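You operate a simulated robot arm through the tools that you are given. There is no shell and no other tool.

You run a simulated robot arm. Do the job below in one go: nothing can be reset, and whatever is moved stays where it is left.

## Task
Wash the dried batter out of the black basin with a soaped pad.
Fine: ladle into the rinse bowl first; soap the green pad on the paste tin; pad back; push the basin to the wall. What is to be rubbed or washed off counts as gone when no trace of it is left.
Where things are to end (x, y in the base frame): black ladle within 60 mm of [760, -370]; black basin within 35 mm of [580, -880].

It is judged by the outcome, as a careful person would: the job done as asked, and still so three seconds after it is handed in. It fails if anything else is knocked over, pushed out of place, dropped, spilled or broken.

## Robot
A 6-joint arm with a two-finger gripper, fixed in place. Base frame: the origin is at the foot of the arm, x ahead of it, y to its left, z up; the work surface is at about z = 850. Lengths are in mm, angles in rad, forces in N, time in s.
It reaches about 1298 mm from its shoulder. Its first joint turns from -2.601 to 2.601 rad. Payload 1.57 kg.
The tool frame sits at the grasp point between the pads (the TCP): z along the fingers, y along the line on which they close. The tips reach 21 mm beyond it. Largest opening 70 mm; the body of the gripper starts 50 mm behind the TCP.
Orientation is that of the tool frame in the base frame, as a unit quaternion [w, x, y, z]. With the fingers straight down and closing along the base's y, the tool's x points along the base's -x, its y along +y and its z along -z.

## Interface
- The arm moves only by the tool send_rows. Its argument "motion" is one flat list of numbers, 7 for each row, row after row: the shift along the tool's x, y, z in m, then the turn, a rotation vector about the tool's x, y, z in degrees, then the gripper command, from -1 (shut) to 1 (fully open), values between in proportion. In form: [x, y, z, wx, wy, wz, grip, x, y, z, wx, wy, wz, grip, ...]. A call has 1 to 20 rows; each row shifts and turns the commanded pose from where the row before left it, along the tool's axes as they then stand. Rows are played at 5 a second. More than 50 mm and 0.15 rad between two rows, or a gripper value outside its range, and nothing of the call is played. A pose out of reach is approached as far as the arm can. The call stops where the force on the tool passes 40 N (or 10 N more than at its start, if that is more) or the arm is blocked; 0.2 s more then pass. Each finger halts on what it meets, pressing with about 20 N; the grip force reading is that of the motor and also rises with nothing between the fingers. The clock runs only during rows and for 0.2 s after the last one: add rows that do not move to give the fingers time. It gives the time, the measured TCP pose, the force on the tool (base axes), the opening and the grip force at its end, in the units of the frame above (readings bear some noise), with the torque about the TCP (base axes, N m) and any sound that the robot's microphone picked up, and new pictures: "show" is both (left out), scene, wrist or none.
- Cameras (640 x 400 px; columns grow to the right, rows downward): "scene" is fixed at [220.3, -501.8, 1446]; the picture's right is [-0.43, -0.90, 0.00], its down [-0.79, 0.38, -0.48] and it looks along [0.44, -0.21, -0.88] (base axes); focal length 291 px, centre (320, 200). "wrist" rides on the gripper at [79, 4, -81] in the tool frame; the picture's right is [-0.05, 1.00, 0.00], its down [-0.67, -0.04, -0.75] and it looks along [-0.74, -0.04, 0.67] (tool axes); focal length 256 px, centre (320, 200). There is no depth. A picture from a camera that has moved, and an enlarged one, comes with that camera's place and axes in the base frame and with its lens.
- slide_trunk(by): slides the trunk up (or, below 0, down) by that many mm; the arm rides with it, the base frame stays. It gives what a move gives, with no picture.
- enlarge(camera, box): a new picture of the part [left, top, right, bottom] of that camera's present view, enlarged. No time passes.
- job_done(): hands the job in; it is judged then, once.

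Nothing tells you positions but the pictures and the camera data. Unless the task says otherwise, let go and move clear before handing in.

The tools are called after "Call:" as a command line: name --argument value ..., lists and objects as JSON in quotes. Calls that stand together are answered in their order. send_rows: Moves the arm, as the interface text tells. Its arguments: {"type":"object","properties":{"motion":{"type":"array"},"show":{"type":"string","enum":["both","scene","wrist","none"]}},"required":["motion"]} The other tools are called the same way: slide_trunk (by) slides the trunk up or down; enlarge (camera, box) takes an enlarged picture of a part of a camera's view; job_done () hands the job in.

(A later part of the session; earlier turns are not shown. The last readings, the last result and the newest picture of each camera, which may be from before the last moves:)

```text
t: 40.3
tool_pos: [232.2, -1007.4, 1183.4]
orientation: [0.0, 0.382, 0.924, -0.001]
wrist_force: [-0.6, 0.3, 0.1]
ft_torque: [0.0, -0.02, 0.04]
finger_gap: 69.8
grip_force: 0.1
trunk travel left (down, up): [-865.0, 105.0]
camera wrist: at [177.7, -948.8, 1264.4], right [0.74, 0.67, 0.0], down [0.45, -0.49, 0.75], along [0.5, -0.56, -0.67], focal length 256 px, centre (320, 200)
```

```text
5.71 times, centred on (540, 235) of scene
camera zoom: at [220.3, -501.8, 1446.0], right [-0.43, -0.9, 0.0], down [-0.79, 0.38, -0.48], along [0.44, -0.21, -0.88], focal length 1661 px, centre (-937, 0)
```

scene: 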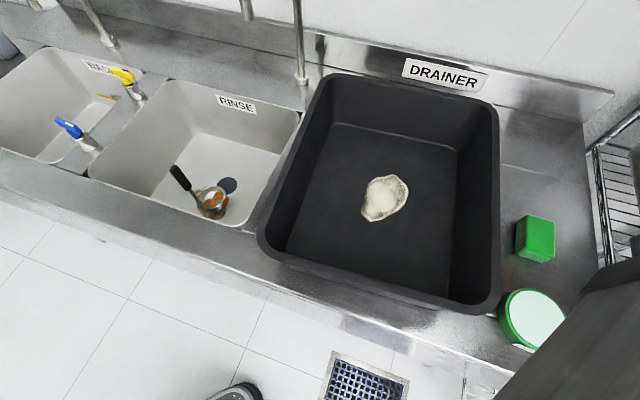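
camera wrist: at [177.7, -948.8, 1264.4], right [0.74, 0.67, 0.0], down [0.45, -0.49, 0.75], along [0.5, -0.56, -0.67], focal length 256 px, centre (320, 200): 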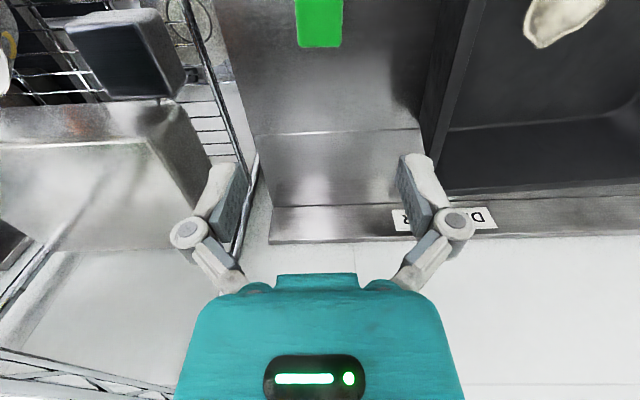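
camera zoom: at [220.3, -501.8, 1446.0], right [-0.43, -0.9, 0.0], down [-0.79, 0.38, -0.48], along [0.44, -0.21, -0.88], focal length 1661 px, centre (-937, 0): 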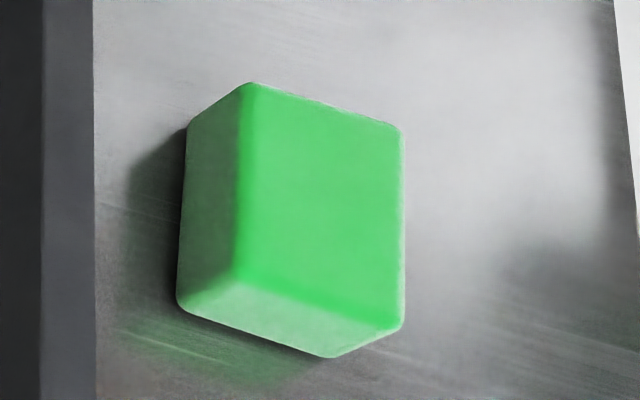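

The pad is about 57 × 82 × 34 mm, lines up with the gripper, and sits almost under the TCP. I'll make a small correction and lower.

Call:
send_rows --motion '[0, -0.002, 0, 0, 0, 0, 1, 0, 0, 0, 0, 0, 0, 1]' --show "none"

Call:
slide_trunk --by -240

Call:
send_rows --motion '[0, 0, 0, 0, 0, 0, 1]'

Call:
enlarge --camera "wrist" --box '[200, 50, 440, 260]'

```text
t: 40.9
tool_pos: [230.6, -1008.4, 1183.8]
orientation: [0.0, 0.383, 0.924, -0.001]
wrist_force: [-0.1, 0.4, 0.1]
ft_torque: [-0.04, -0.02, 0.02]
finger_gap: 70.0
grip_force: 0.0
trunk travel left (down, up): [-865.0, 105.0]
```

```text
t: 43.4
tool_pos: [230.3, -1009.5, 943.8]
orientation: [0.001, 0.382, 0.924, -0.002]
wrist_force: [-0.5, 0.5, -0.6]
ft_torque: [-0.01, 0.01, 0.0]
finger_gap: 70.0
grip_force: 0.0
trunk travel left (down, up): [-625.0, 345.0]
```

```text
t: 43.8
tool_pos: [230.9, -1008.4, 943.3]
orientation: [0.0, 0.383, 0.924, -0.002]
wrist_force: [-0.7, 0.1, -0.4]
ft_torque: [0.01, -0.01, 0.03]
finger_gap: 70.0
grip_force: 0.1
trunk travel left (down, up): [-625.0, 345.0]
camera wrist: at [176.6, -948.9, 1024.7], right [0.74, 0.67, 0.0], down [0.45, -0.49, 0.75], along [0.5, -0.56, -0.67], focal length 256 px, centre (320, 200)
```

scene: 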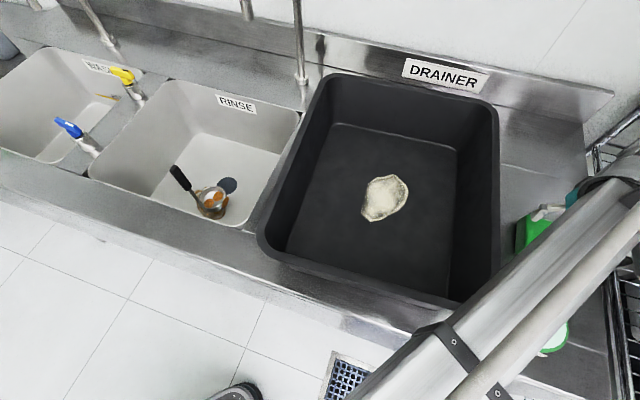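
wrist: 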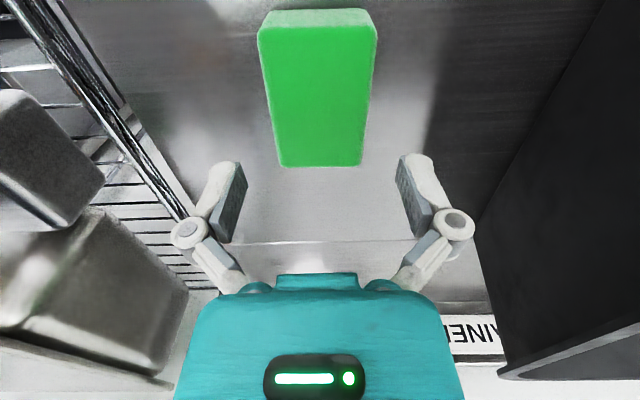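

```text
1.90 times, centred on (320, 155) of wrist
camera zoom: at [176.6, -948.9, 1024.7], right [0.74, 0.67, 0.0], down [0.45, -0.49, 0.75], along [0.5, -0.56, -0.67], focal length 488 px, centre (320, 286)
```

zoom: 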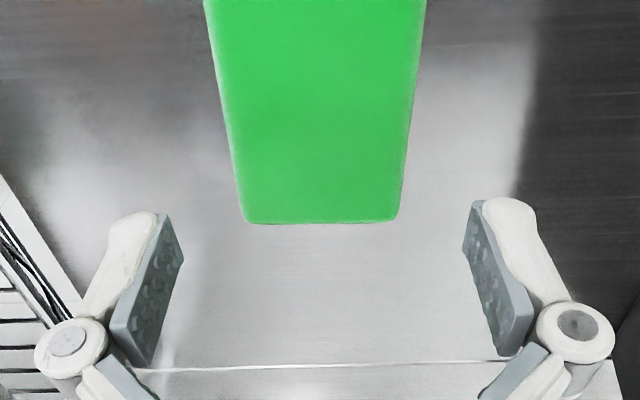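

The pad is centred between the fingers, so I'll lower to it and grip.

Call:
slide_trunk --by -50

Call:
slide_trunk --by -10

Call:
send_rows --motion '[0, 0, 0, 0, 0, 0, 0.7, 0, 0, 0, 0, 0, 0, 0.4, 0, 0, 0, 0, 0, 0, 0, 0, 0, 0, 0, 0, 0, -1, 0, 0, 0, 0, 0, 0, -1, 0, 0, 0, 0, 0, 0, -1]'

```text
t: 44.7
tool_pos: [230.9, -1007.3, 893.7]
orientation: [-0.001, 0.383, 0.924, -0.001]
wrist_force: [-0.1, -1.1, 0.7]
ft_torque: [0.01, 0.01, -0.02]
finger_gap: 69.9
grip_force: 0.0
trunk travel left (down, up): [-575.0, 395.0]
```

```text
t: 45.3
tool_pos: [230.2, -1007.8, 883.4]
orientation: [0.0, 0.382, 0.924, -0.002]
wrist_force: [0.0, -0.3, -0.4]
ft_torque: [0.01, 0.0, 0.0]
finger_gap: 70.0
grip_force: 0.1
trunk travel left (down, up): [-565.0, 405.0]
```

```text
t: 46.7
tool_pos: [230.8, -1007.1, 882.6]
orientation: [0.001, 0.383, 0.924, -0.002]
wrist_force: [0.1, -1.7, 5.4]
ft_torque: [-0.01, -0.02, -0.05]
finger_gap: 57.3
grip_force: 20.5
trunk travel left (down, up): [-565.0, 405.0]
camera wrist: at [176.6, -948.7, 965.0], right [0.74, 0.67, 0.0], down [0.45, -0.49, 0.75], along [0.5, -0.56, -0.67], focal length 256 px, centre (320, 200)
```

scene: 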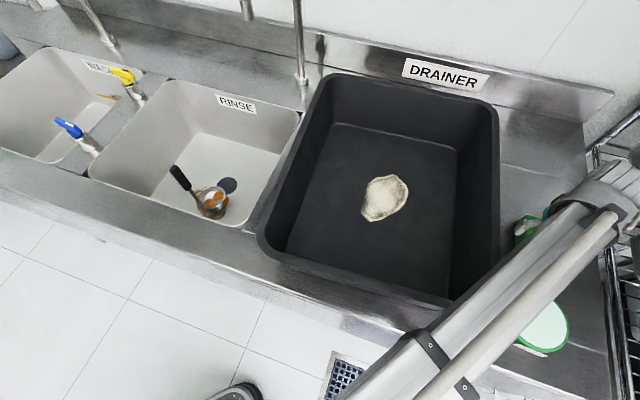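
wrist: 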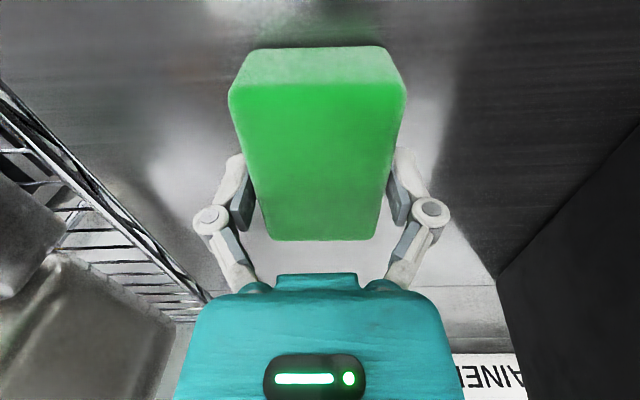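

I have the pad. Its home TCP is (230.8, -1007.1, 882.6). I'll lift it and carry it over the paste tin at about (108, -877).

Call:
slide_trunk --by 75

Call:
send_rows --motion '[0.0255, 0.0008, 0, 0, 0, 0, -1, 0.0255, 0.0008, 0, 0, 0, 0, -1, 0.0255, 0.0008, 0, 0, 0, 0, -1, 0.0255, 0.0008, 0, 0, 0, 0, -1, 0.0255, 0.0008, 0, 0, 0, 0, -1, 0.0255, 0.0008, 0, 0, 0, 0, -1, 0.0255, 0.0008, 0, 0, 0, 0, -1, 0, 0, 0, 0, 0, 0, -1]'

Call:
enlarge --camera "scene" --box '[440, 220, 640, 370]'

```text
t: 47.8
tool_pos: [230.5, -1008.2, 957.5]
orientation: [0.0, 0.383, 0.924, -0.003]
wrist_force: [0.0, -1.5, -0.8]
ft_torque: [0.01, -0.01, -0.02]
finger_gap: 57.5
grip_force: 20.6
trunk travel left (down, up): [-640.0, 330.0]
```

```text
t: 49.6
tool_pos: [108.7, -878.4, 958.0]
orientation: [0.001, 0.383, 0.924, -0.002]
wrist_force: [0.1, -0.5, -0.6]
ft_torque: [-0.03, -0.02, -0.02]
finger_gap: 57.5
grip_force: 20.1
trunk travel left (down, up): [-640.0, 330.0]
camera wrist: at [53.7, -819.3, 1039.7], right [0.74, 0.67, 0.0], down [0.45, -0.49, 0.75], along [0.5, -0.56, -0.67], focal length 256 px, centre (320, 200)
```

scene: 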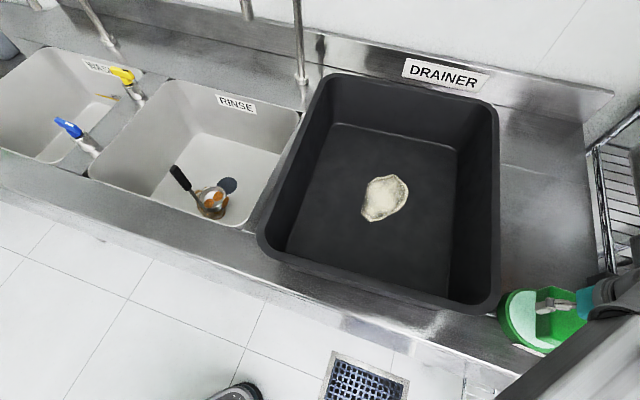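
wrist: 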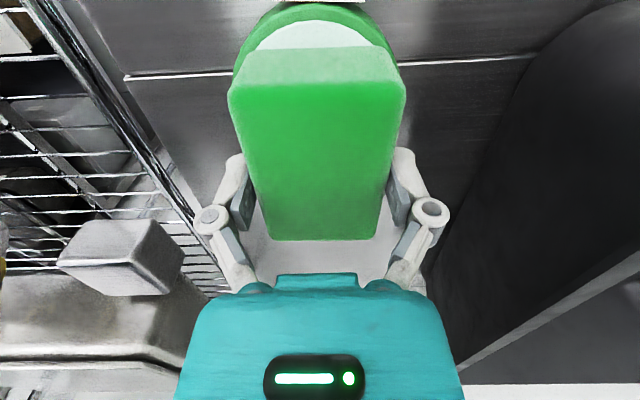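

```text
2.67 times, centred on (540, 295) of scene
camera zoom: at [220.3, -501.8, 1446.0], right [-0.43, -0.9, 0.0], down [-0.79, 0.38, -0.48], along [0.44, -0.21, -0.88], focal length 775 px, centre (-267, -53)
```

zoom: 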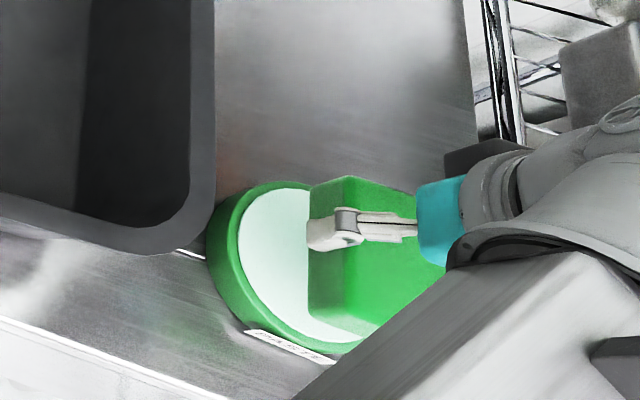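

The pad is over the paste. I'll nudge it 5 mm toward the wall and lower it gently until it touches.

Call:
send_rows --motion '[-0.005, 0, 0, 0, 0, 0, -1, 0, 0, 0, 0, 0, 0, -1]' --show "none"

Call:
slide_trunk --by -28

Call:
slide_trunk --by -4

Call:
slide_trunk --by -3

Call:
enlarge --camera "scene" --box '[490, 270, 590, 360]'

Call:
enlarge --camera "wrist" --box '[200, 0, 440, 150]'

```text
t: 50.2
tool_pos: [110.9, -881.8, 958.2]
orientation: [0.0, 0.383, 0.924, -0.002]
wrist_force: [0.0, 0.0, 0.2]
ft_torque: [-0.01, 0.01, -0.04]
finger_gap: 57.2
grip_force: 20.2
trunk travel left (down, up): [-640.0, 330.0]
```

```text
t: 51.0
tool_pos: [111.5, -881.6, 930.9]
orientation: [0.001, 0.382, 0.924, -0.002]
wrist_force: [-0.4, -0.1, 0.0]
ft_torque: [-0.01, 0.0, -0.01]
finger_gap: 57.4
grip_force: 20.3
trunk travel left (down, up): [-612.0, 358.0]
```

```text
t: 51.5
tool_pos: [111.1, -880.7, 925.4]
orientation: [0.0, 0.382, 0.924, -0.002]
wrist_force: [0.1, 0.1, -1.7]
ft_torque: [0.02, 0.01, 0.02]
finger_gap: 57.2
grip_force: 19.8
trunk travel left (down, up): [-608.0, 362.0]
```

```text
t: 52.0
tool_pos: [111.3, -881.2, 923.4]
orientation: [0.0, 0.383, 0.924, -0.002]
wrist_force: [0.4, -0.6, -0.6]
ft_torque: [-0.01, -0.04, -0.01]
finger_gap: 57.3
grip_force: 20.3
trunk travel left (down, up): [-605.0, 365.0]
```

```text
4.44 times, centred on (540, 315) of scene
camera zoom: at [220.3, -501.8, 1446.0], right [-0.43, -0.9, 0.0], down [-0.79, 0.38, -0.48], along [0.44, -0.21, -0.88], focal length 1292 px, centre (-658, -311)
```

zoom: 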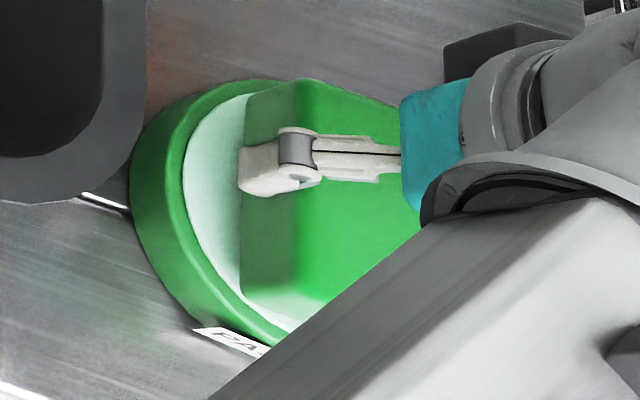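

```text
2.67 times, centred on (320, 75) of wrist
camera zoom: at [57.5, -822.3, 1004.7], right [0.74, 0.67, 0.0], down [0.45, -0.49, 0.75], along [0.5, -0.56, -0.67], focal length 683 px, centre (320, 533)
```

zoom: 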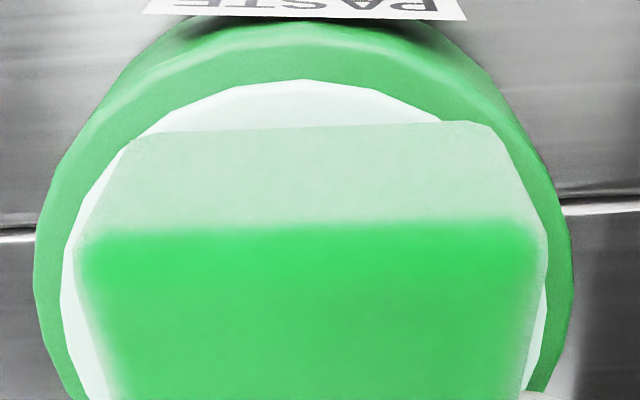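

Call:
slide_trunk --by -3

Call:
slide_trunk --by -2

Call:
slide_trunk --by -2

```text
t: 52.5
tool_pos: [111.6, -881.8, 919.4]
orientation: [0.0, 0.383, 0.924, -0.002]
wrist_force: [0.2, 0.4, -0.3]
ft_torque: [-0.02, -0.03, 0.03]
finger_gap: 57.3
grip_force: 19.7
trunk travel left (down, up): [-602.0, 368.0]
```

```text
t: 53.0
tool_pos: [112.6, -882.1, 918.0]
orientation: [0.0, 0.383, 0.924, -0.001]
wrist_force: [0.3, 0.5, -0.5]
ft_torque: [0.0, 0.01, -0.01]
finger_gap: 57.5
grip_force: 20.3
trunk travel left (down, up): [-600.0, 370.0]
```

```text
t: 53.6
tool_pos: [111.5, -881.2, 915.5]
orientation: [0.0, 0.382, 0.924, -0.002]
wrist_force: [0.3, -2.4, 6.6]
ft_torque: [0.17, 0.0, -0.05]
finger_gap: 57.2
grip_force: 20.1
trunk travel left (down, up): [-598.0, 372.0]
```

The pad is touching with about 6 N. I'll work it in with small rubs.

Call:
send_rows --motion '[0.006, 0, 0, 0, 0, 0, -1, 0.004, 0.003, 0, 0, 0, 0, -1, -0.005, 0.002, 0, 0, 0, 0, -1, -0.007, 0, 0, 0, 0, 0, -1, -0.006, -0.002, 0, 0, 0, 0, -1, -0.001, -0.004, 0, 0, 0, 0, -1, 0.006, -0.003, 0, 0, 0, 0, -1, 0.006, 0, 0, 0, 0, 0, -1, 0.004, 0.002, 0, 0, 0, 0, -1, -0.004, 0.002, 0, 0, 0, 0, -1, -0.005, 0, 0, 0, 0, 0, -1, 0.002, 0, 0, 0, 0, 0, -1]'

```text
t: 56.2
tool_pos: [112.9, -882.3, 916.6]
orientation: [0.001, 0.382, 0.924, -0.003]
wrist_force: [4.5, -1.3, 5.7]
ft_torque: [0.06, 0.02, -0.04]
finger_gap: 57.2
grip_force: 20.0
trunk travel left (down, up): [-598.0, 372.0]
camera wrist: at [58.7, -822.0, 997.9], right [0.74, 0.67, 0.0], down [0.45, -0.49, 0.75], along [0.5, -0.56, -0.66], focal length 256 px, centre (320, 200)
```

scene: 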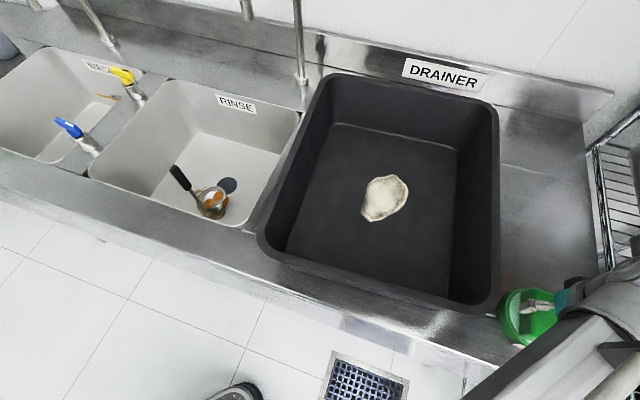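
wrist: 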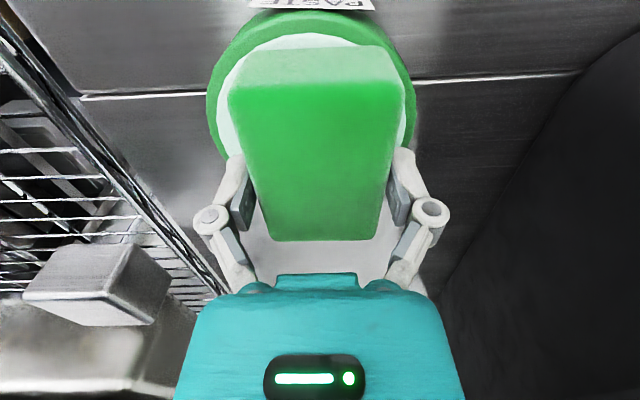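

I'll lift the pad off the tin and check that the tin stayed put.

Call:
slide_trunk --by 30

Call:
slide_trunk --by 150

Call:
send_rows --motion '[0, 0, 0, 0, 0, 0, -1]'

Call:
enlarge --camera "scene" --box '[440, 220, 640, 370]'

```text
t: 56.9
tool_pos: [111.2, -881.5, 946.4]
orientation: [0.0, 0.382, 0.924, -0.002]
wrist_force: [-0.9, -0.5, -0.6]
ft_torque: [0.01, -0.04, 0.01]
finger_gap: 57.1
grip_force: 19.7
trunk travel left (down, up): [-628.0, 342.0]
```

```text
t: 58.7
tool_pos: [111.4, -881.7, 1096.6]
orientation: [0.0, 0.382, 0.924, -0.002]
wrist_force: [0.2, 0.5, -0.3]
ft_torque: [0.01, 0.01, 0.02]
finger_gap: 57.2
grip_force: 20.0
trunk travel left (down, up): [-778.0, 192.0]
```

```text
t: 59.1
tool_pos: [111.9, -880.6, 1096.0]
orientation: [-0.001, 0.383, 0.924, -0.001]
wrist_force: [-0.4, 1.4, -0.5]
ft_torque: [-0.01, 0.0, 0.01]
finger_gap: 57.2
grip_force: 20.0
trunk travel left (down, up): [-778.0, 192.0]
camera wrist: at [57.7, -822.2, 1177.6], right [0.74, 0.67, 0.0], down [0.45, -0.49, 0.75], along [0.5, -0.56, -0.67], focal length 256 px, centre (320, 200)
```

scene: 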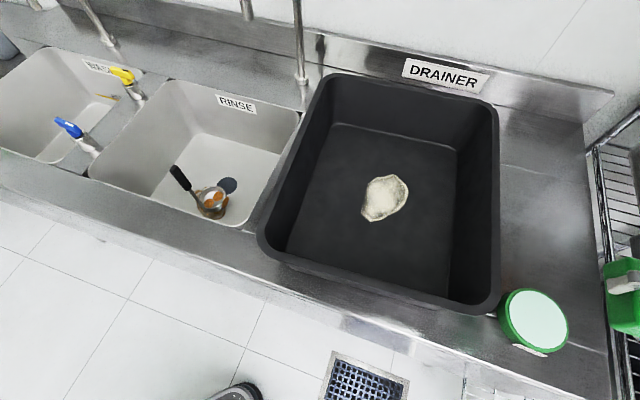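
wrist: 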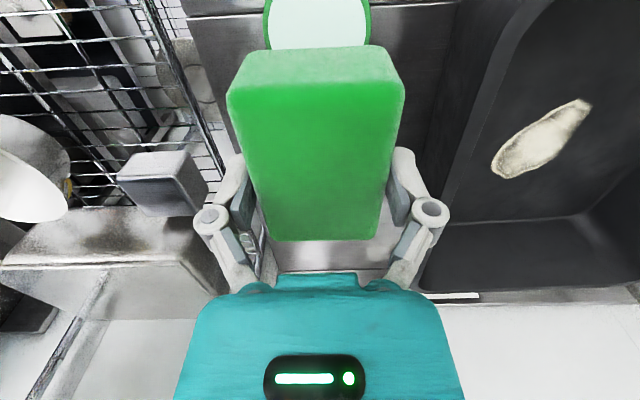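

```text
2.67 times, centred on (540, 295) of scene
camera zoom: at [220.3, -501.8, 1446.0], right [-0.43, -0.9, 0.0], down [-0.79, 0.38, -0.48], along [0.44, -0.21, -0.88], focal length 775 px, centre (-267, -53)
```

zoom: 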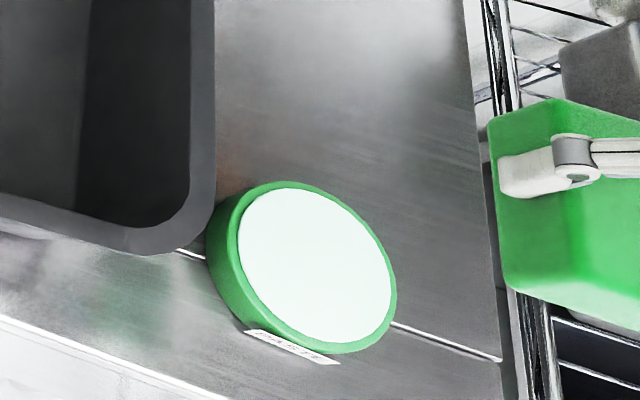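

The tin is in place and the pad is soaped. The batter patch spans about 140 × 90 mm around (448, -779). I'll carry the pad over it.

Call:
send_rows --motion '[-0.0166, 0.031, 0, 0, 0, 0, -1, -0.0166, 0.031, 0, 0, 0, 0, -1, -0.0166, 0.031, 0, 0, 0, 0, -1, -0.0166, 0.031, 0, 0, 0, 0, -1, -0.0166, 0.031, 0, 0, 0, 0, -1, -0.0166, 0.031, 0, 0, 0, 0, -1, -0.0166, 0.031, 0, 0, 0, 0, -1, -0.0166, 0.031, 0, 0, 0, 0, -1, -0.0166, 0.031, 0, 0, 0, 0, -1, -0.0166, 0.031, 0, 0, 0, 0, -1, 0, 0, 0, 0, 0, 0, -1]'

Call:
slide_trunk --by -130

Call:
send_rows --motion '[0, 0, 0, 0, 0, 0, -1]'

```text
t: 61.5
tool_pos: [450.0, -780.6, 1096.4]
orientation: [0.0, 0.382, 0.924, -0.002]
wrist_force: [1.5, 0.6, -0.4]
ft_torque: [-0.01, -0.03, -0.02]
finger_gap: 57.1
grip_force: 19.9
trunk travel left (down, up): [-778.0, 192.0]
camera wrist: at [395.6, -720.9, 1177.7], right [0.74, 0.67, 0.0], down [0.45, -0.49, 0.75], along [0.5, -0.56, -0.67], focal length 256 px, centre (320, 200)
```

scene: 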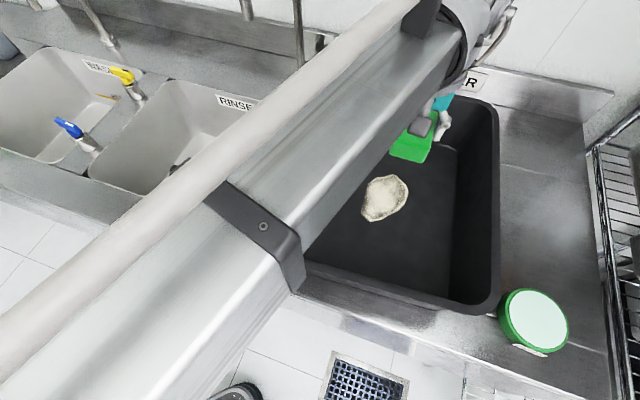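
wrist: 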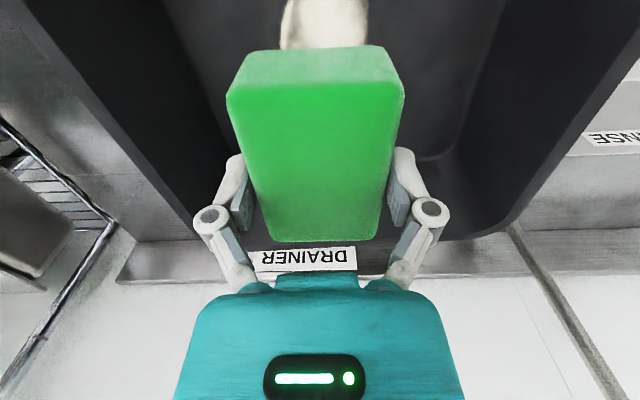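

```text
t: 63.0
tool_pos: [449.2, -780.7, 966.8]
orientation: [0.0, 0.382, 0.924, -0.002]
wrist_force: [0.1, 0.2, 0.2]
ft_torque: [0.01, -0.02, 0.01]
finger_gap: 57.3
grip_force: 19.9
trunk travel left (down, up): [-648.0, 322.0]
```

```text
t: 63.4
tool_pos: [449.8, -779.2, 965.5]
orientation: [0.0, 0.383, 0.924, -0.002]
wrist_force: [0.9, 0.4, -0.4]
ft_torque: [0.05, 0.0, 0.01]
finger_gap: 56.9
grip_force: 20.3
trunk travel left (down, up): [-648.0, 322.0]
camera wrist: at [395.3, -721.0, 1047.7], right [0.74, 0.67, 0.0], down [0.45, -0.49, 0.75], along [0.5, -0.56, -0.67], focal length 256 px, centre (320, 200)
```

scene: 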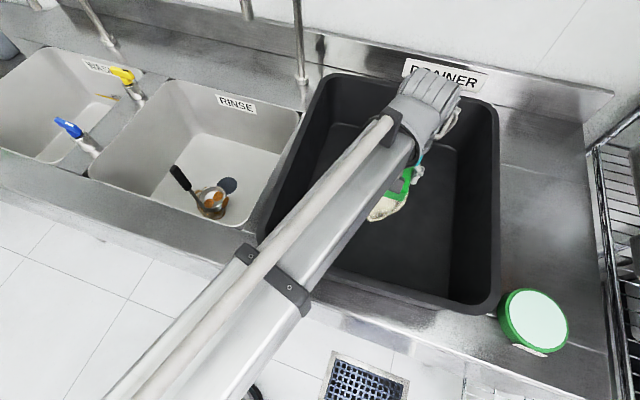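
wrist: 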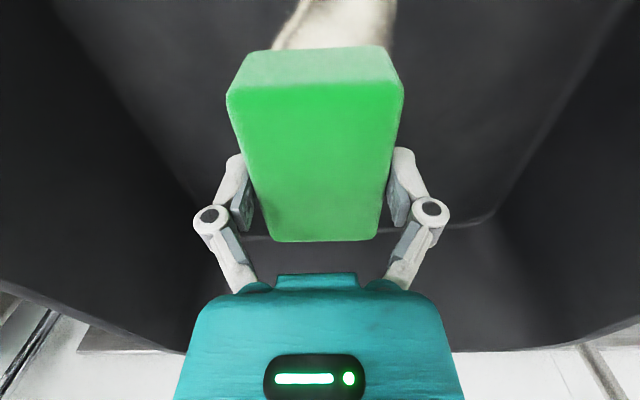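

Call:
slide_trunk --by -40

Call:
slide_trunk --by -12

Call:
slide_trunk --by -5

Call:
slide_trunk --by -4

```text
t: 64.3
tool_pos: [449.5, -778.9, 926.5]
orientation: [0.0, 0.383, 0.924, -0.002]
wrist_force: [-0.2, 0.3, 0.1]
ft_torque: [-0.02, 0.02, 0.01]
finger_gap: 57.2
grip_force: 19.9
trunk travel left (down, up): [-608.0, 362.0]
```

```text
t: 64.9
tool_pos: [449.2, -779.9, 914.1]
orientation: [-0.001, 0.383, 0.924, -0.001]
wrist_force: [0.0, 0.6, -0.6]
ft_torque: [-0.02, -0.01, 0.01]
finger_gap: 57.2
grip_force: 19.9
trunk travel left (down, up): [-596.0, 374.0]
```

```text
t: 65.4
tool_pos: [449.7, -780.3, 908.5]
orientation: [0.0, 0.383, 0.924, -0.002]
wrist_force: [-0.1, 0.0, -0.3]
ft_torque: [-0.01, 0.01, 0.02]
finger_gap: 56.9
grip_force: 20.1
trunk travel left (down, up): [-591.0, 379.0]
```

```text
t: 65.9
tool_pos: [449.5, -779.4, 906.2]
orientation: [0.0, 0.383, 0.924, -0.001]
wrist_force: [0.3, 0.4, -0.4]
ft_torque: [0.0, 0.01, -0.02]
finger_gap: 57.2
grip_force: 19.3
trunk travel left (down, up): [-587.0, 383.0]
```

Call:
slide_trunk --by -4

Call:
slide_trunk --by -4

Call:
slide_trunk --by -3

Call:
enlarge --camera "wrist" --box '[200, 0, 440, 150]'

```text
t: 66.5
tool_pos: [449.6, -780.1, 900.9]
orientation: [0.0, 0.383, 0.924, -0.002]
wrist_force: [-0.1, 0.2, -0.1]
ft_torque: [0.0, 0.03, -0.01]
finger_gap: 57.3
grip_force: 20.3
trunk travel left (down, up): [-583.0, 387.0]
```

```text
t: 67.0
tool_pos: [449.7, -780.8, 896.0]
orientation: [0.0, 0.383, 0.924, -0.002]
wrist_force: [0.6, -0.2, -0.5]
ft_torque: [0.0, 0.04, 0.0]
finger_gap: 57.1
grip_force: 20.9
trunk travel left (down, up): [-579.0, 391.0]
```

```text
t: 67.5
tool_pos: [448.8, -779.6, 895.0]
orientation: [0.0, 0.383, 0.924, -0.002]
wrist_force: [-0.9, 0.8, -0.5]
ft_torque: [0.0, 0.02, 0.01]
finger_gap: 57.3
grip_force: 20.0
trunk travel left (down, up): [-576.0, 394.0]
```

```text
2.67 times, centred on (320, 75) of wrist
camera zoom: at [395.3, -721.0, 975.7], right [0.74, 0.67, 0.0], down [0.45, -0.49, 0.75], along [0.5, -0.56, -0.67], focal length 683 px, centre (320, 533)
```

zoom: 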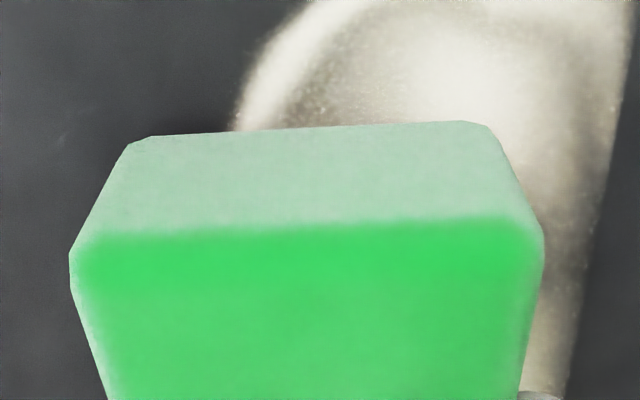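

Call:
slide_trunk --by -2

Call:
slide_trunk --by -2

Call:
slide_trunk --by -2

```text
t: 68.0
tool_pos: [449.5, -781.9, 892.6]
orientation: [0.001, 0.383, 0.924, -0.002]
wrist_force: [-0.8, 0.0, -0.6]
ft_torque: [-0.02, -0.01, -0.01]
finger_gap: 57.1
grip_force: 19.8
trunk travel left (down, up): [-574.0, 396.0]
```

```text
t: 68.6
tool_pos: [449.2, -781.2, 890.1]
orientation: [0.0, 0.383, 0.924, -0.002]
wrist_force: [0.2, 0.2, -0.7]
ft_torque: [0.0, 0.01, 0.01]
finger_gap: 57.4
grip_force: 20.3
trunk travel left (down, up): [-572.0, 398.0]
```

```text
t: 69.1
tool_pos: [447.8, -779.5, 889.8]
orientation: [0.001, 0.383, 0.924, -0.002]
wrist_force: [3.3, -5.4, 16.4]
ft_torque: [0.02, -0.04, 0.01]
finger_gap: 57.4
grip_force: 19.9
trunk travel left (down, up): [-570.0, 400.0]
```

The pad is on the floor with about 16 N. Now I'll scrub in strokes along the patch, shifting sideways.

Call:
send_rows --motion '[-0.025, 0, 0, 0, 0, 0, -1, -0.025, 0, 0, 0, 0, 0, -1, 0.0225, 0, 0, 0, 0, 0, -1, 0.0225, 0, 0, 0, 0, 0, -1, 0.0225, 0, 0, 0, 0, 0, -1, 0.0225, 0, 0, 0, 0, 0, -1, 0, 0.018, 0, 0, 0, 0, -1, -0.0225, 0, 0, 0, 0, 0, -1, -0.0225, 0, 0, 0, 0, 0, -1, -0.0225, 0, 0, 0, 0, 0, -1, -0.0225, 0, 0, 0, 0, 0, -1, 0, 0.018, 0, 0, 0, 0, -1, 0.0225, 0, 0, 0, 0, 0, -1, 0.0225, 0, 0, 0, 0, 0, -1, 0.0225, 0, 0, 0, 0, 0, -1, 0.0225, 0, 0, 0, 0, 0, -1, -0.0225, 0, 0, 0, 0, 0, -1, -0.0225, 0, 0, 0, 0, 0, -1, -0.0225, 0, 0, 0, 0, 0, -1, -0.0225, 0, 0, 0, 0, 0, -1]'

Call:
enlarge --camera "wrist" --box '[160, 0, 480, 200]'

```text
t: 73.3
tool_pos: [508.3, -789.8, 889.0]
orientation: [0.0, 0.382, 0.924, -0.002]
wrist_force: [-2.1, 0.8, 7.4]
ft_torque: [0.09, 0.12, 0.03]
finger_gap: 57.2
grip_force: 20.1
trunk travel left (down, up): [-570.0, 400.0]
camera wrist: at [455.2, -730.7, 970.3], right [0.74, 0.67, 0.0], down [0.45, -0.49, 0.75], along [0.5, -0.56, -0.67], focal length 256 px, centre (320, 200)
```

scene: 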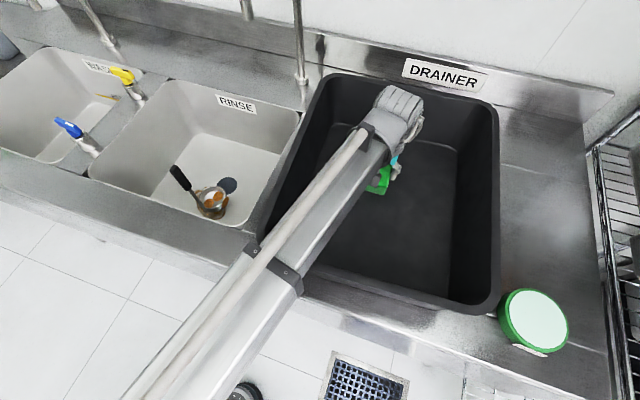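
wrist: 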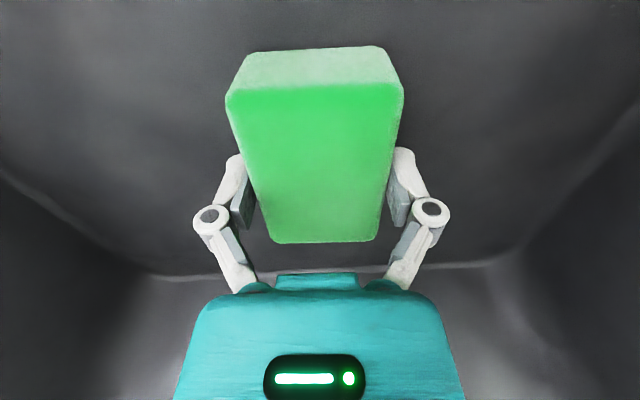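

```text
2.00 times, centred on (320, 100) of wrist
camera zoom: at [455.2, -730.7, 970.3], right [0.74, 0.67, 0.0], down [0.45, -0.49, 0.75], along [0.5, -0.56, -0.67], focal length 512 px, centre (320, 400)
```

zoom: 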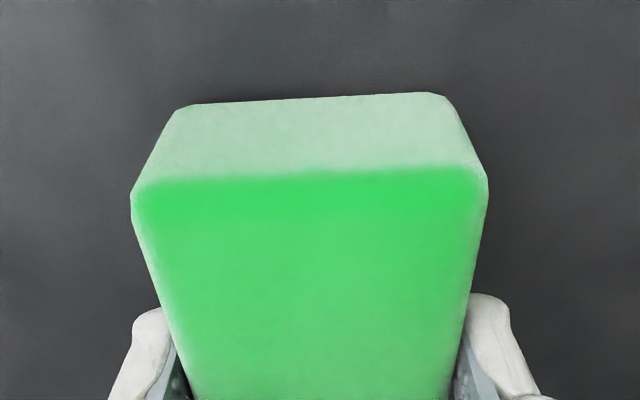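

The batter is coming off fast. I'll cover the rest of the area, including margins on the other side.

Call:
send_rows --motion '[0, -0.0175, 0, 0, 0, 0, -1, 0.0225, 0, 0, 0, 0, 0, -1, 0.0225, 0, 0, 0, 0, 0, -1, 0.0225, 0, 0, 0, 0, 0, -1, 0.0225, 0, 0, 0, 0, 0, -1, 0, -0.0175, 0, 0, 0, 0, -1, -0.0225, 0, 0, 0, 0, 0, -1, -0.0225, 0, 0, 0, 0, 0, -1, -0.0225, 0, 0, 0, 0, 0, -1, -0.0225, 0, 0, 0, 0, 0, -1, 0, -0.0175, 0, 0, 0, 0, -1, 0.0225, 0, 0, 0, 0, 0, -1, 0.0225, 0, 0, 0, 0, 0, -1, 0.0225, 0, 0, 0, 0, 0, -1, 0.0225, 0, 0, 0, 0, 0, -1, 0, -0.0175, 0, 0, 0, 0, -1, -0.0225, 0, 0, 0, 0, 0, -1, -0.0225, 0, 0, 0, 0, 0, -1, -0.0225, 0, 0, 0, 0, 0, -1, -0.0225, 0, 0, 0, 0, 0, -1]' --show "scene"

Call:
send_rows --motion '[0.0225, 0, 0, 0, 0, 0, -1, 0.0225, 0, 0, 0, 0, 0, -1, 0.0225, 0, 0, 0, 0, 0, -1, 0.0225, 0, 0, 0, 0, 0, -1, 0.012, 0.01, 0, 0, 0, 0, -1, 0, 0.02, 0, 0, 0, 0, -1, 0, 0.02, 0, 0, 0, 0, -1, 0, 0.02, 0, 0, 0, 0, -1, 0, 0.02, 0, 0, 0, 0, -1, -0.018, 0, 0, 0, 0, 0, -1, 0, -0.02, 0, 0, 0, 0, -1, 0, -0.02, 0, 0, 0, 0, -1, 0, -0.02, 0, 0, 0, 0, -1, 0, -0.02, 0, 0, 0, 0, -1]' --show "scene"

```text
t: 77.5
tool_pos: [459.3, -838.4, 889.0]
orientation: [0.0, 0.383, 0.924, -0.002]
wrist_force: [-0.3, 0.6, 4.3]
ft_torque: [0.09, 0.07, -0.02]
finger_gap: 57.4
grip_force: 19.9
trunk travel left (down, up): [-570.0, 400.0]
```

scene: 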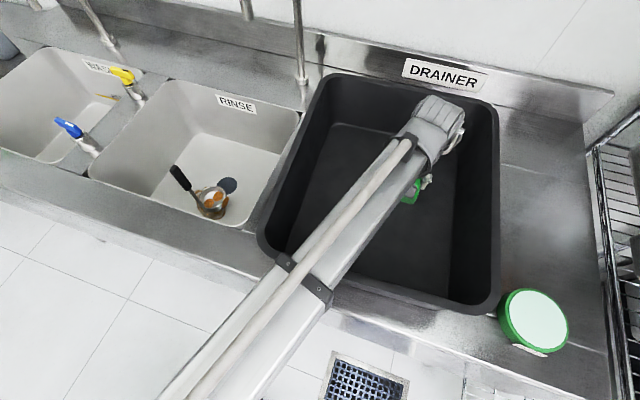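

```text
t: 80.5
tool_pos: [406.5, -774.0, 889.2]
orientation: [0.0, 0.383, 0.924, -0.001]
wrist_force: [-1.0, -0.6, 4.3]
ft_torque: [0.02, -0.07, -0.03]
finger_gap: 57.3
grip_force: 20.3
trunk travel left (down, up): [-570.0, 400.0]
```

scene: 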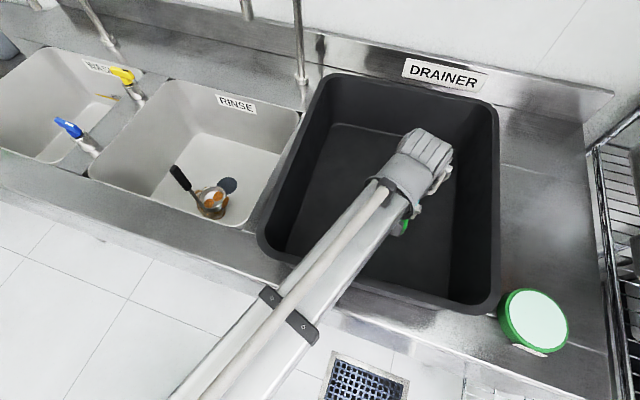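

I'll lift out and move aside toward the pad's home spot, then inspect the basin.

Call:
slide_trunk --by 205

Call:
send_rows --motion '[-0.004, -0.029, 0, 0, 0, 0, -1, -0.004, -0.029, 0, 0, 0, 0, -1, -0.004, -0.029, 0, 0, 0, 0, -1, -0.004, -0.029, 0, 0, 0, 0, -1, -0.004, -0.029, 0, 0, 0, 0, -1, -0.004, -0.029, 0, 0, 0, 0, -1, -0.004, -0.029, 0, 0, 0, 0, -1, -0.004, -0.029, 0, 0, 0, 0, -1, -0.004, -0.029, 0, 0, 0, 0, -1, -0.004, -0.028, 0, 0, 0, 0, -1, 0, 0, 0, 0, 0, 0, -1]'

Call:
enlarge --camera "scene" --box '[320, 130, 480, 280]'

Call:
enlarge --camera "scene" --box '[250, 60, 510, 320]'

```text
t: 82.7
tool_pos: [408.5, -773.0, 1094.1]
orientation: [0.0, 0.382, 0.924, -0.002]
wrist_force: [0.5, 0.6, 0.1]
ft_torque: [-0.02, 0.0, 0.05]
finger_gap: 57.1
grip_force: 19.8
trunk travel left (down, up): [-775.0, 195.0]
```

```text
t: 85.1
tool_pos: [232.2, -1005.5, 1093.1]
orientation: [-0.001, 0.382, 0.924, -0.001]
wrist_force: [-0.4, -0.4, -0.8]
ft_torque: [0.02, 0.0, -0.02]
finger_gap: 57.1
grip_force: 20.2
trunk travel left (down, up): [-775.0, 195.0]
camera wrist: at [177.3, -946.7, 1174.6], right [0.74, 0.67, 0.0], down [0.45, -0.49, 0.75], along [0.5, -0.56, -0.67], focal length 256 px, centre (320, 200)
```

scene: 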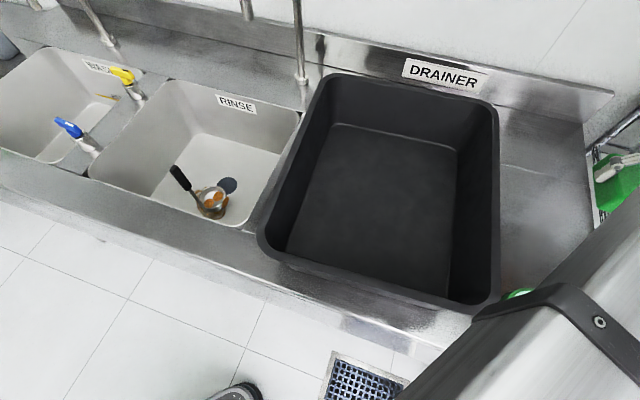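
wrist: 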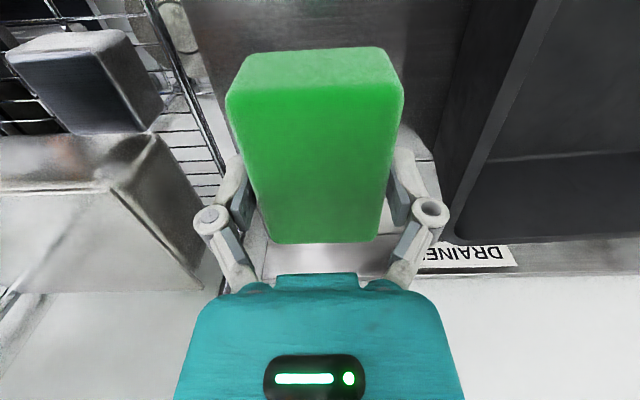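

```text
2.67 times, centred on (400, 205) of scene
camera zoom: at [220.3, -501.8, 1446.0], right [-0.43, -0.9, 0.0], down [-0.79, 0.38, -0.48], along [0.44, -0.21, -0.88], focal length 775 px, centre (107, 187)
```

zoom: 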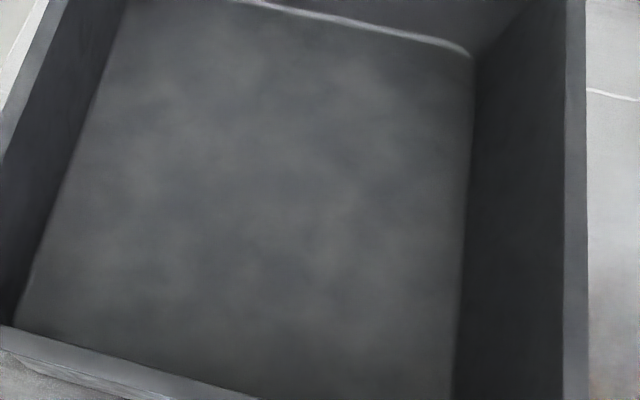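

```text
1.54 times, centred on (380, 190) of scene
camera zoom: at [220.3, -501.8, 1446.0], right [-0.43, -0.9, 0.0], down [-0.79, 0.38, -0.48], along [0.44, -0.21, -0.88], focal length 447 px, centre (228, 215)
```

zoom: 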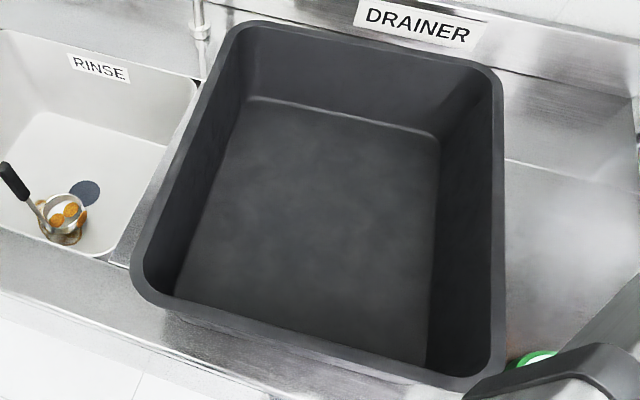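

The basin looks clean. I'll put the pad back on its original spot.

Call:
send_rows --motion '[0, -0.002, 0, 0, 0, 0, -1, 0, 0, 0, 0, 0, 0, -1]' --show "none"

Call:
slide_trunk --by -200

Call:
slide_trunk --by -5

Call:
slide_trunk --by -3

```text
t: 85.7
tool_pos: [230.6, -1007.2, 1093.7]
orientation: [0.0, 0.382, 0.924, -0.002]
wrist_force: [0.1, 0.1, -0.6]
ft_torque: [0.01, -0.02, -0.01]
finger_gap: 57.2
grip_force: 20.1
trunk travel left (down, up): [-775.0, 195.0]
```

```text
t: 87.9
tool_pos: [229.9, -1006.4, 892.9]
orientation: [0.001, 0.383, 0.924, -0.001]
wrist_force: [-0.3, 0.0, -1.5]
ft_torque: [-0.01, 0.0, -0.01]
finger_gap: 56.8
grip_force: 19.8
trunk travel left (down, up): [-575.0, 395.0]
```

```text
t: 88.4
tool_pos: [229.1, -1006.8, 887.3]
orientation: [0.0, 0.383, 0.924, -0.002]
wrist_force: [-0.2, 0.3, -0.2]
ft_torque: [0.01, -0.01, 0.0]
finger_gap: 57.3
grip_force: 20.0
trunk travel left (down, up): [-570.0, 400.0]
```

```text
t: 88.9
tool_pos: [229.3, -1006.2, 884.4]
orientation: [0.001, 0.382, 0.924, -0.002]
wrist_force: [0.4, -0.5, -0.9]
ft_torque: [0.02, -0.04, -0.02]
finger_gap: 56.9
grip_force: 19.8
trunk travel left (down, up): [-567.0, 403.0]
```

Call:
slide_trunk --by -2

Call:
slide_trunk --by -1.5

```text
t: 89.4
tool_pos: [230.7, -1005.8, 883.1]
orientation: [0.0, 0.383, 0.924, -0.001]
wrist_force: [-0.4, 1.2, 0.9]
ft_torque: [0.01, -0.02, 0.01]
finger_gap: 57.1
grip_force: 20.0
trunk travel left (down, up): [-565.0, 405.0]
```

```text
t: 90.0
tool_pos: [230.3, -1007.6, 882.0]
orientation: [0.001, 0.383, 0.924, -0.003]
wrist_force: [0.6, -3.3, 8.1]
ft_torque: [0.04, -0.03, 0.0]
finger_gap: 57.2
grip_force: 20.1
trunk travel left (down, up): [-563.0, 407.0]
```

The pad has touched down, so I'll open, rise, and look.

Call:
send_rows --motion '[0, 0, 0, 0, 0, 0, 0.75, 0, 0, 0, 0, 0, 0, 0.85, 0, 0, 0, 0, 0, 0, 1, 0, 0, 0, 0, 0, 0, 1, 0, 0, 0, 0, 0, 0, 1]' --show "wrist"

Call:
slide_trunk --by 230

Call:
send_rows --motion '[0.04, 0, 0, 0, 0, 0, 1, 0.04, 0, 0, 0, 0, 0, 1, 0.04, 0, 0, 0, 0, 0, 1, 0.04, 0.01, 0, 0, 0, 0, 1, 0.04, 0.01, 0, 0, 0, 0, 1, 0, 0, 0, 0, 0, 0, 1]'

Call:
enlarge --camera "scene" --box '[480, 180, 640, 370]'

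```text
t: 91.2
tool_pos: [229.1, -1006.3, 881.4]
orientation: [0.0, 0.383, 0.924, -0.002]
wrist_force: [-0.6, 0.4, -0.6]
ft_torque: [-0.01, -0.03, 0.01]
finger_gap: 69.9
grip_force: 0.0
trunk travel left (down, up): [-563.0, 407.0]
camera wrist: at [176.3, -947.8, 963.2], right [0.74, 0.67, 0.0], down [0.45, -0.49, 0.75], along [0.5, -0.56, -0.67], focal length 256 px, centre (320, 200)
```

wrist: 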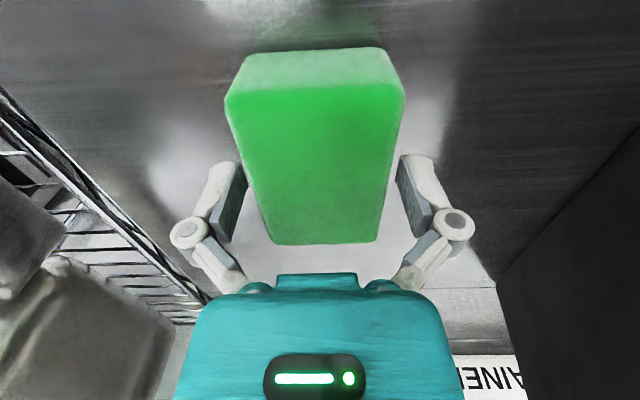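

```text
t: 93.6
tool_pos: [230.6, -1007.7, 1111.5]
orientation: [0.0, 0.383, 0.924, -0.002]
wrist_force: [0.7, 0.7, 0.3]
ft_torque: [0.01, -0.02, 0.03]
finger_gap: 70.2
grip_force: 0.0
trunk travel left (down, up): [-793.0, 177.0]
```

```text
t: 95.0
tool_pos: [100.4, -850.2, 1111.1]
orientation: [0.001, 0.383, 0.924, -0.002]
wrist_force: [1.2, 0.9, -0.3]
ft_torque: [-0.01, 0.02, -0.02]
finger_gap: 69.9
grip_force: 0.0
trunk travel left (down, up): [-793.0, 177.0]
camera wrist: at [48.1, -791.6, 1193.2], right [0.74, 0.67, 0.0], down [0.45, -0.49, 0.75], along [0.5, -0.56, -0.67], focal length 256 px, centre (320, 200)
```

scene: 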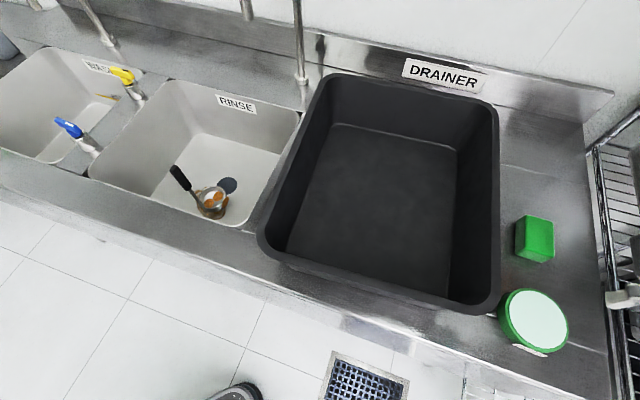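
wrist: 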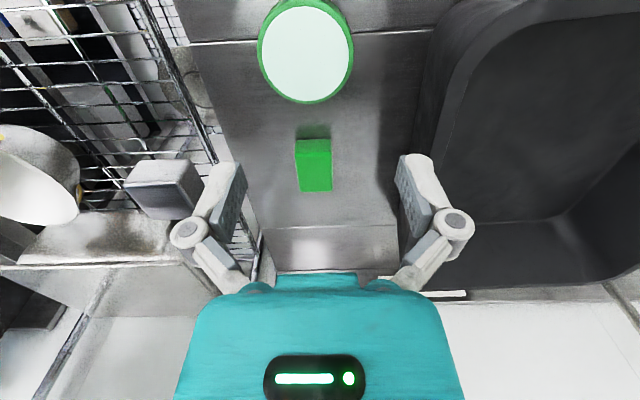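

```text
2.11 times, centred on (560, 275) of scene
camera zoom: at [220.3, -501.8, 1446.0], right [-0.43, -0.9, 0.0], down [-0.79, 0.38, -0.48], along [0.44, -0.21, -0.88], focal length 612 px, centre (-185, 42)
```

zoom: 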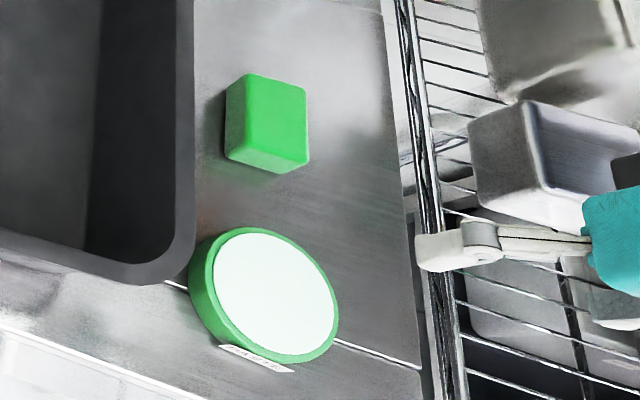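

The pad is back where it was. I'll raise the arm and view the whole basin from above to locate it precisely before pushing.

Call:
slide_trunk --by 174

Call:
send_rows --motion '[-0.003, 0.0313, 0, 0, 0, 0, 0, -0.003, 0.0313, 0, 0, 0, 0, -1, -0.003, 0.0313, 0, 0, 0, 0, -1, -0.003, 0.0313, 0, 0, 0, 0, -1, -0.003, 0.0313, 0, 0, 0, 0, -1, -0.003, 0.0313, 0, 0, 0, 0, -1, -0.003, 0.0313, 0, 0, 0, 0, -1, -0.003, 0.0313, 0, 0, 0, 0, -1, -0.003, 0.0313, 0, 0, 0, 0, -1, -0.003, 0.0313, 0, 0, 0, 0, -1, 0, 0, 0, 0, 0, 0, -1, 0, 0, 0, 0, 0, 0, -1]'

Call:
enlarge --camera "wrist" --box '[150, 0, 490, 212]'

```text
t: 96.9
tool_pos: [103.5, -850.6, 1286.6]
orientation: [0.0, 0.383, 0.924, -0.002]
wrist_force: [0.0, 0.2, -0.1]
ft_torque: [0.01, 0.04, -0.04]
finger_gap: 69.9
grip_force: 0.0
trunk travel left (down, up): [-967.0, 3.0]
```

```text
t: 99.5
tool_pos: [346.2, -651.2, 1284.4]
orientation: [0.0, 0.383, 0.924, -0.002]
wrist_force: [-0.1, 0.4, 0.1]
ft_torque: [0.01, -0.03, -0.01]
finger_gap: 0.2
grip_force: 19.7
trunk travel left (down, up): [-967.0, 3.0]
camera wrist: at [291.3, -591.6, 1367.2], right [0.74, 0.67, 0.0], down [0.45, -0.49, 0.75], along [0.5, -0.56, -0.67], focal length 256 px, centre (320, 200)
```

scene: 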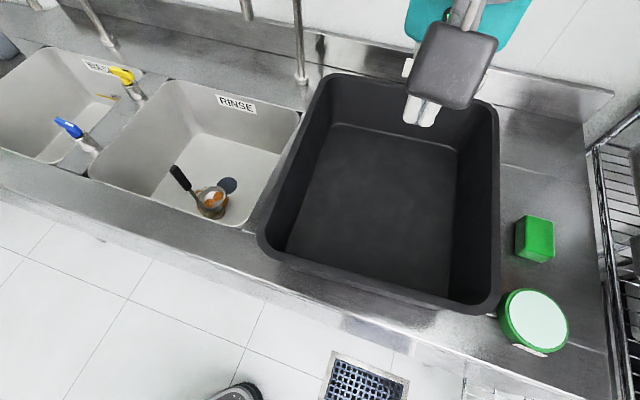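
wrist: 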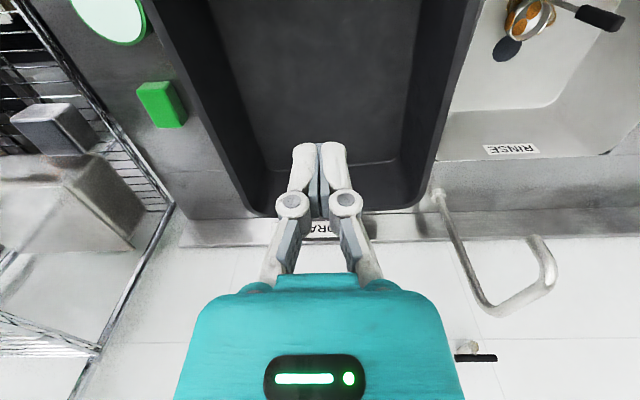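

```text
1.88 times, centred on (320, 106) of wrist
camera zoom: at [291.3, -591.6, 1367.2], right [0.74, 0.67, 0.0], down [0.45, -0.49, 0.75], along [0.5, -0.56, -0.67], focal length 482 px, centre (320, 377)
```

zoom: 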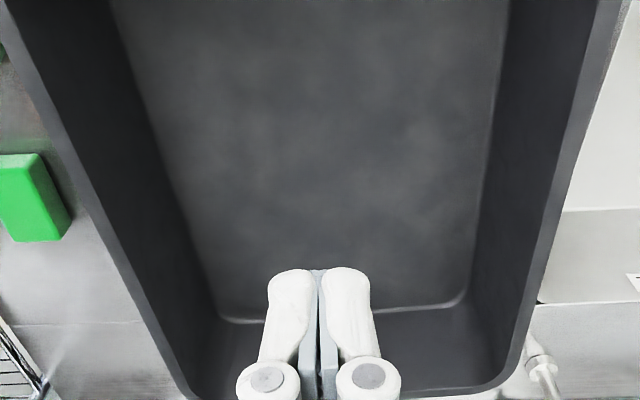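

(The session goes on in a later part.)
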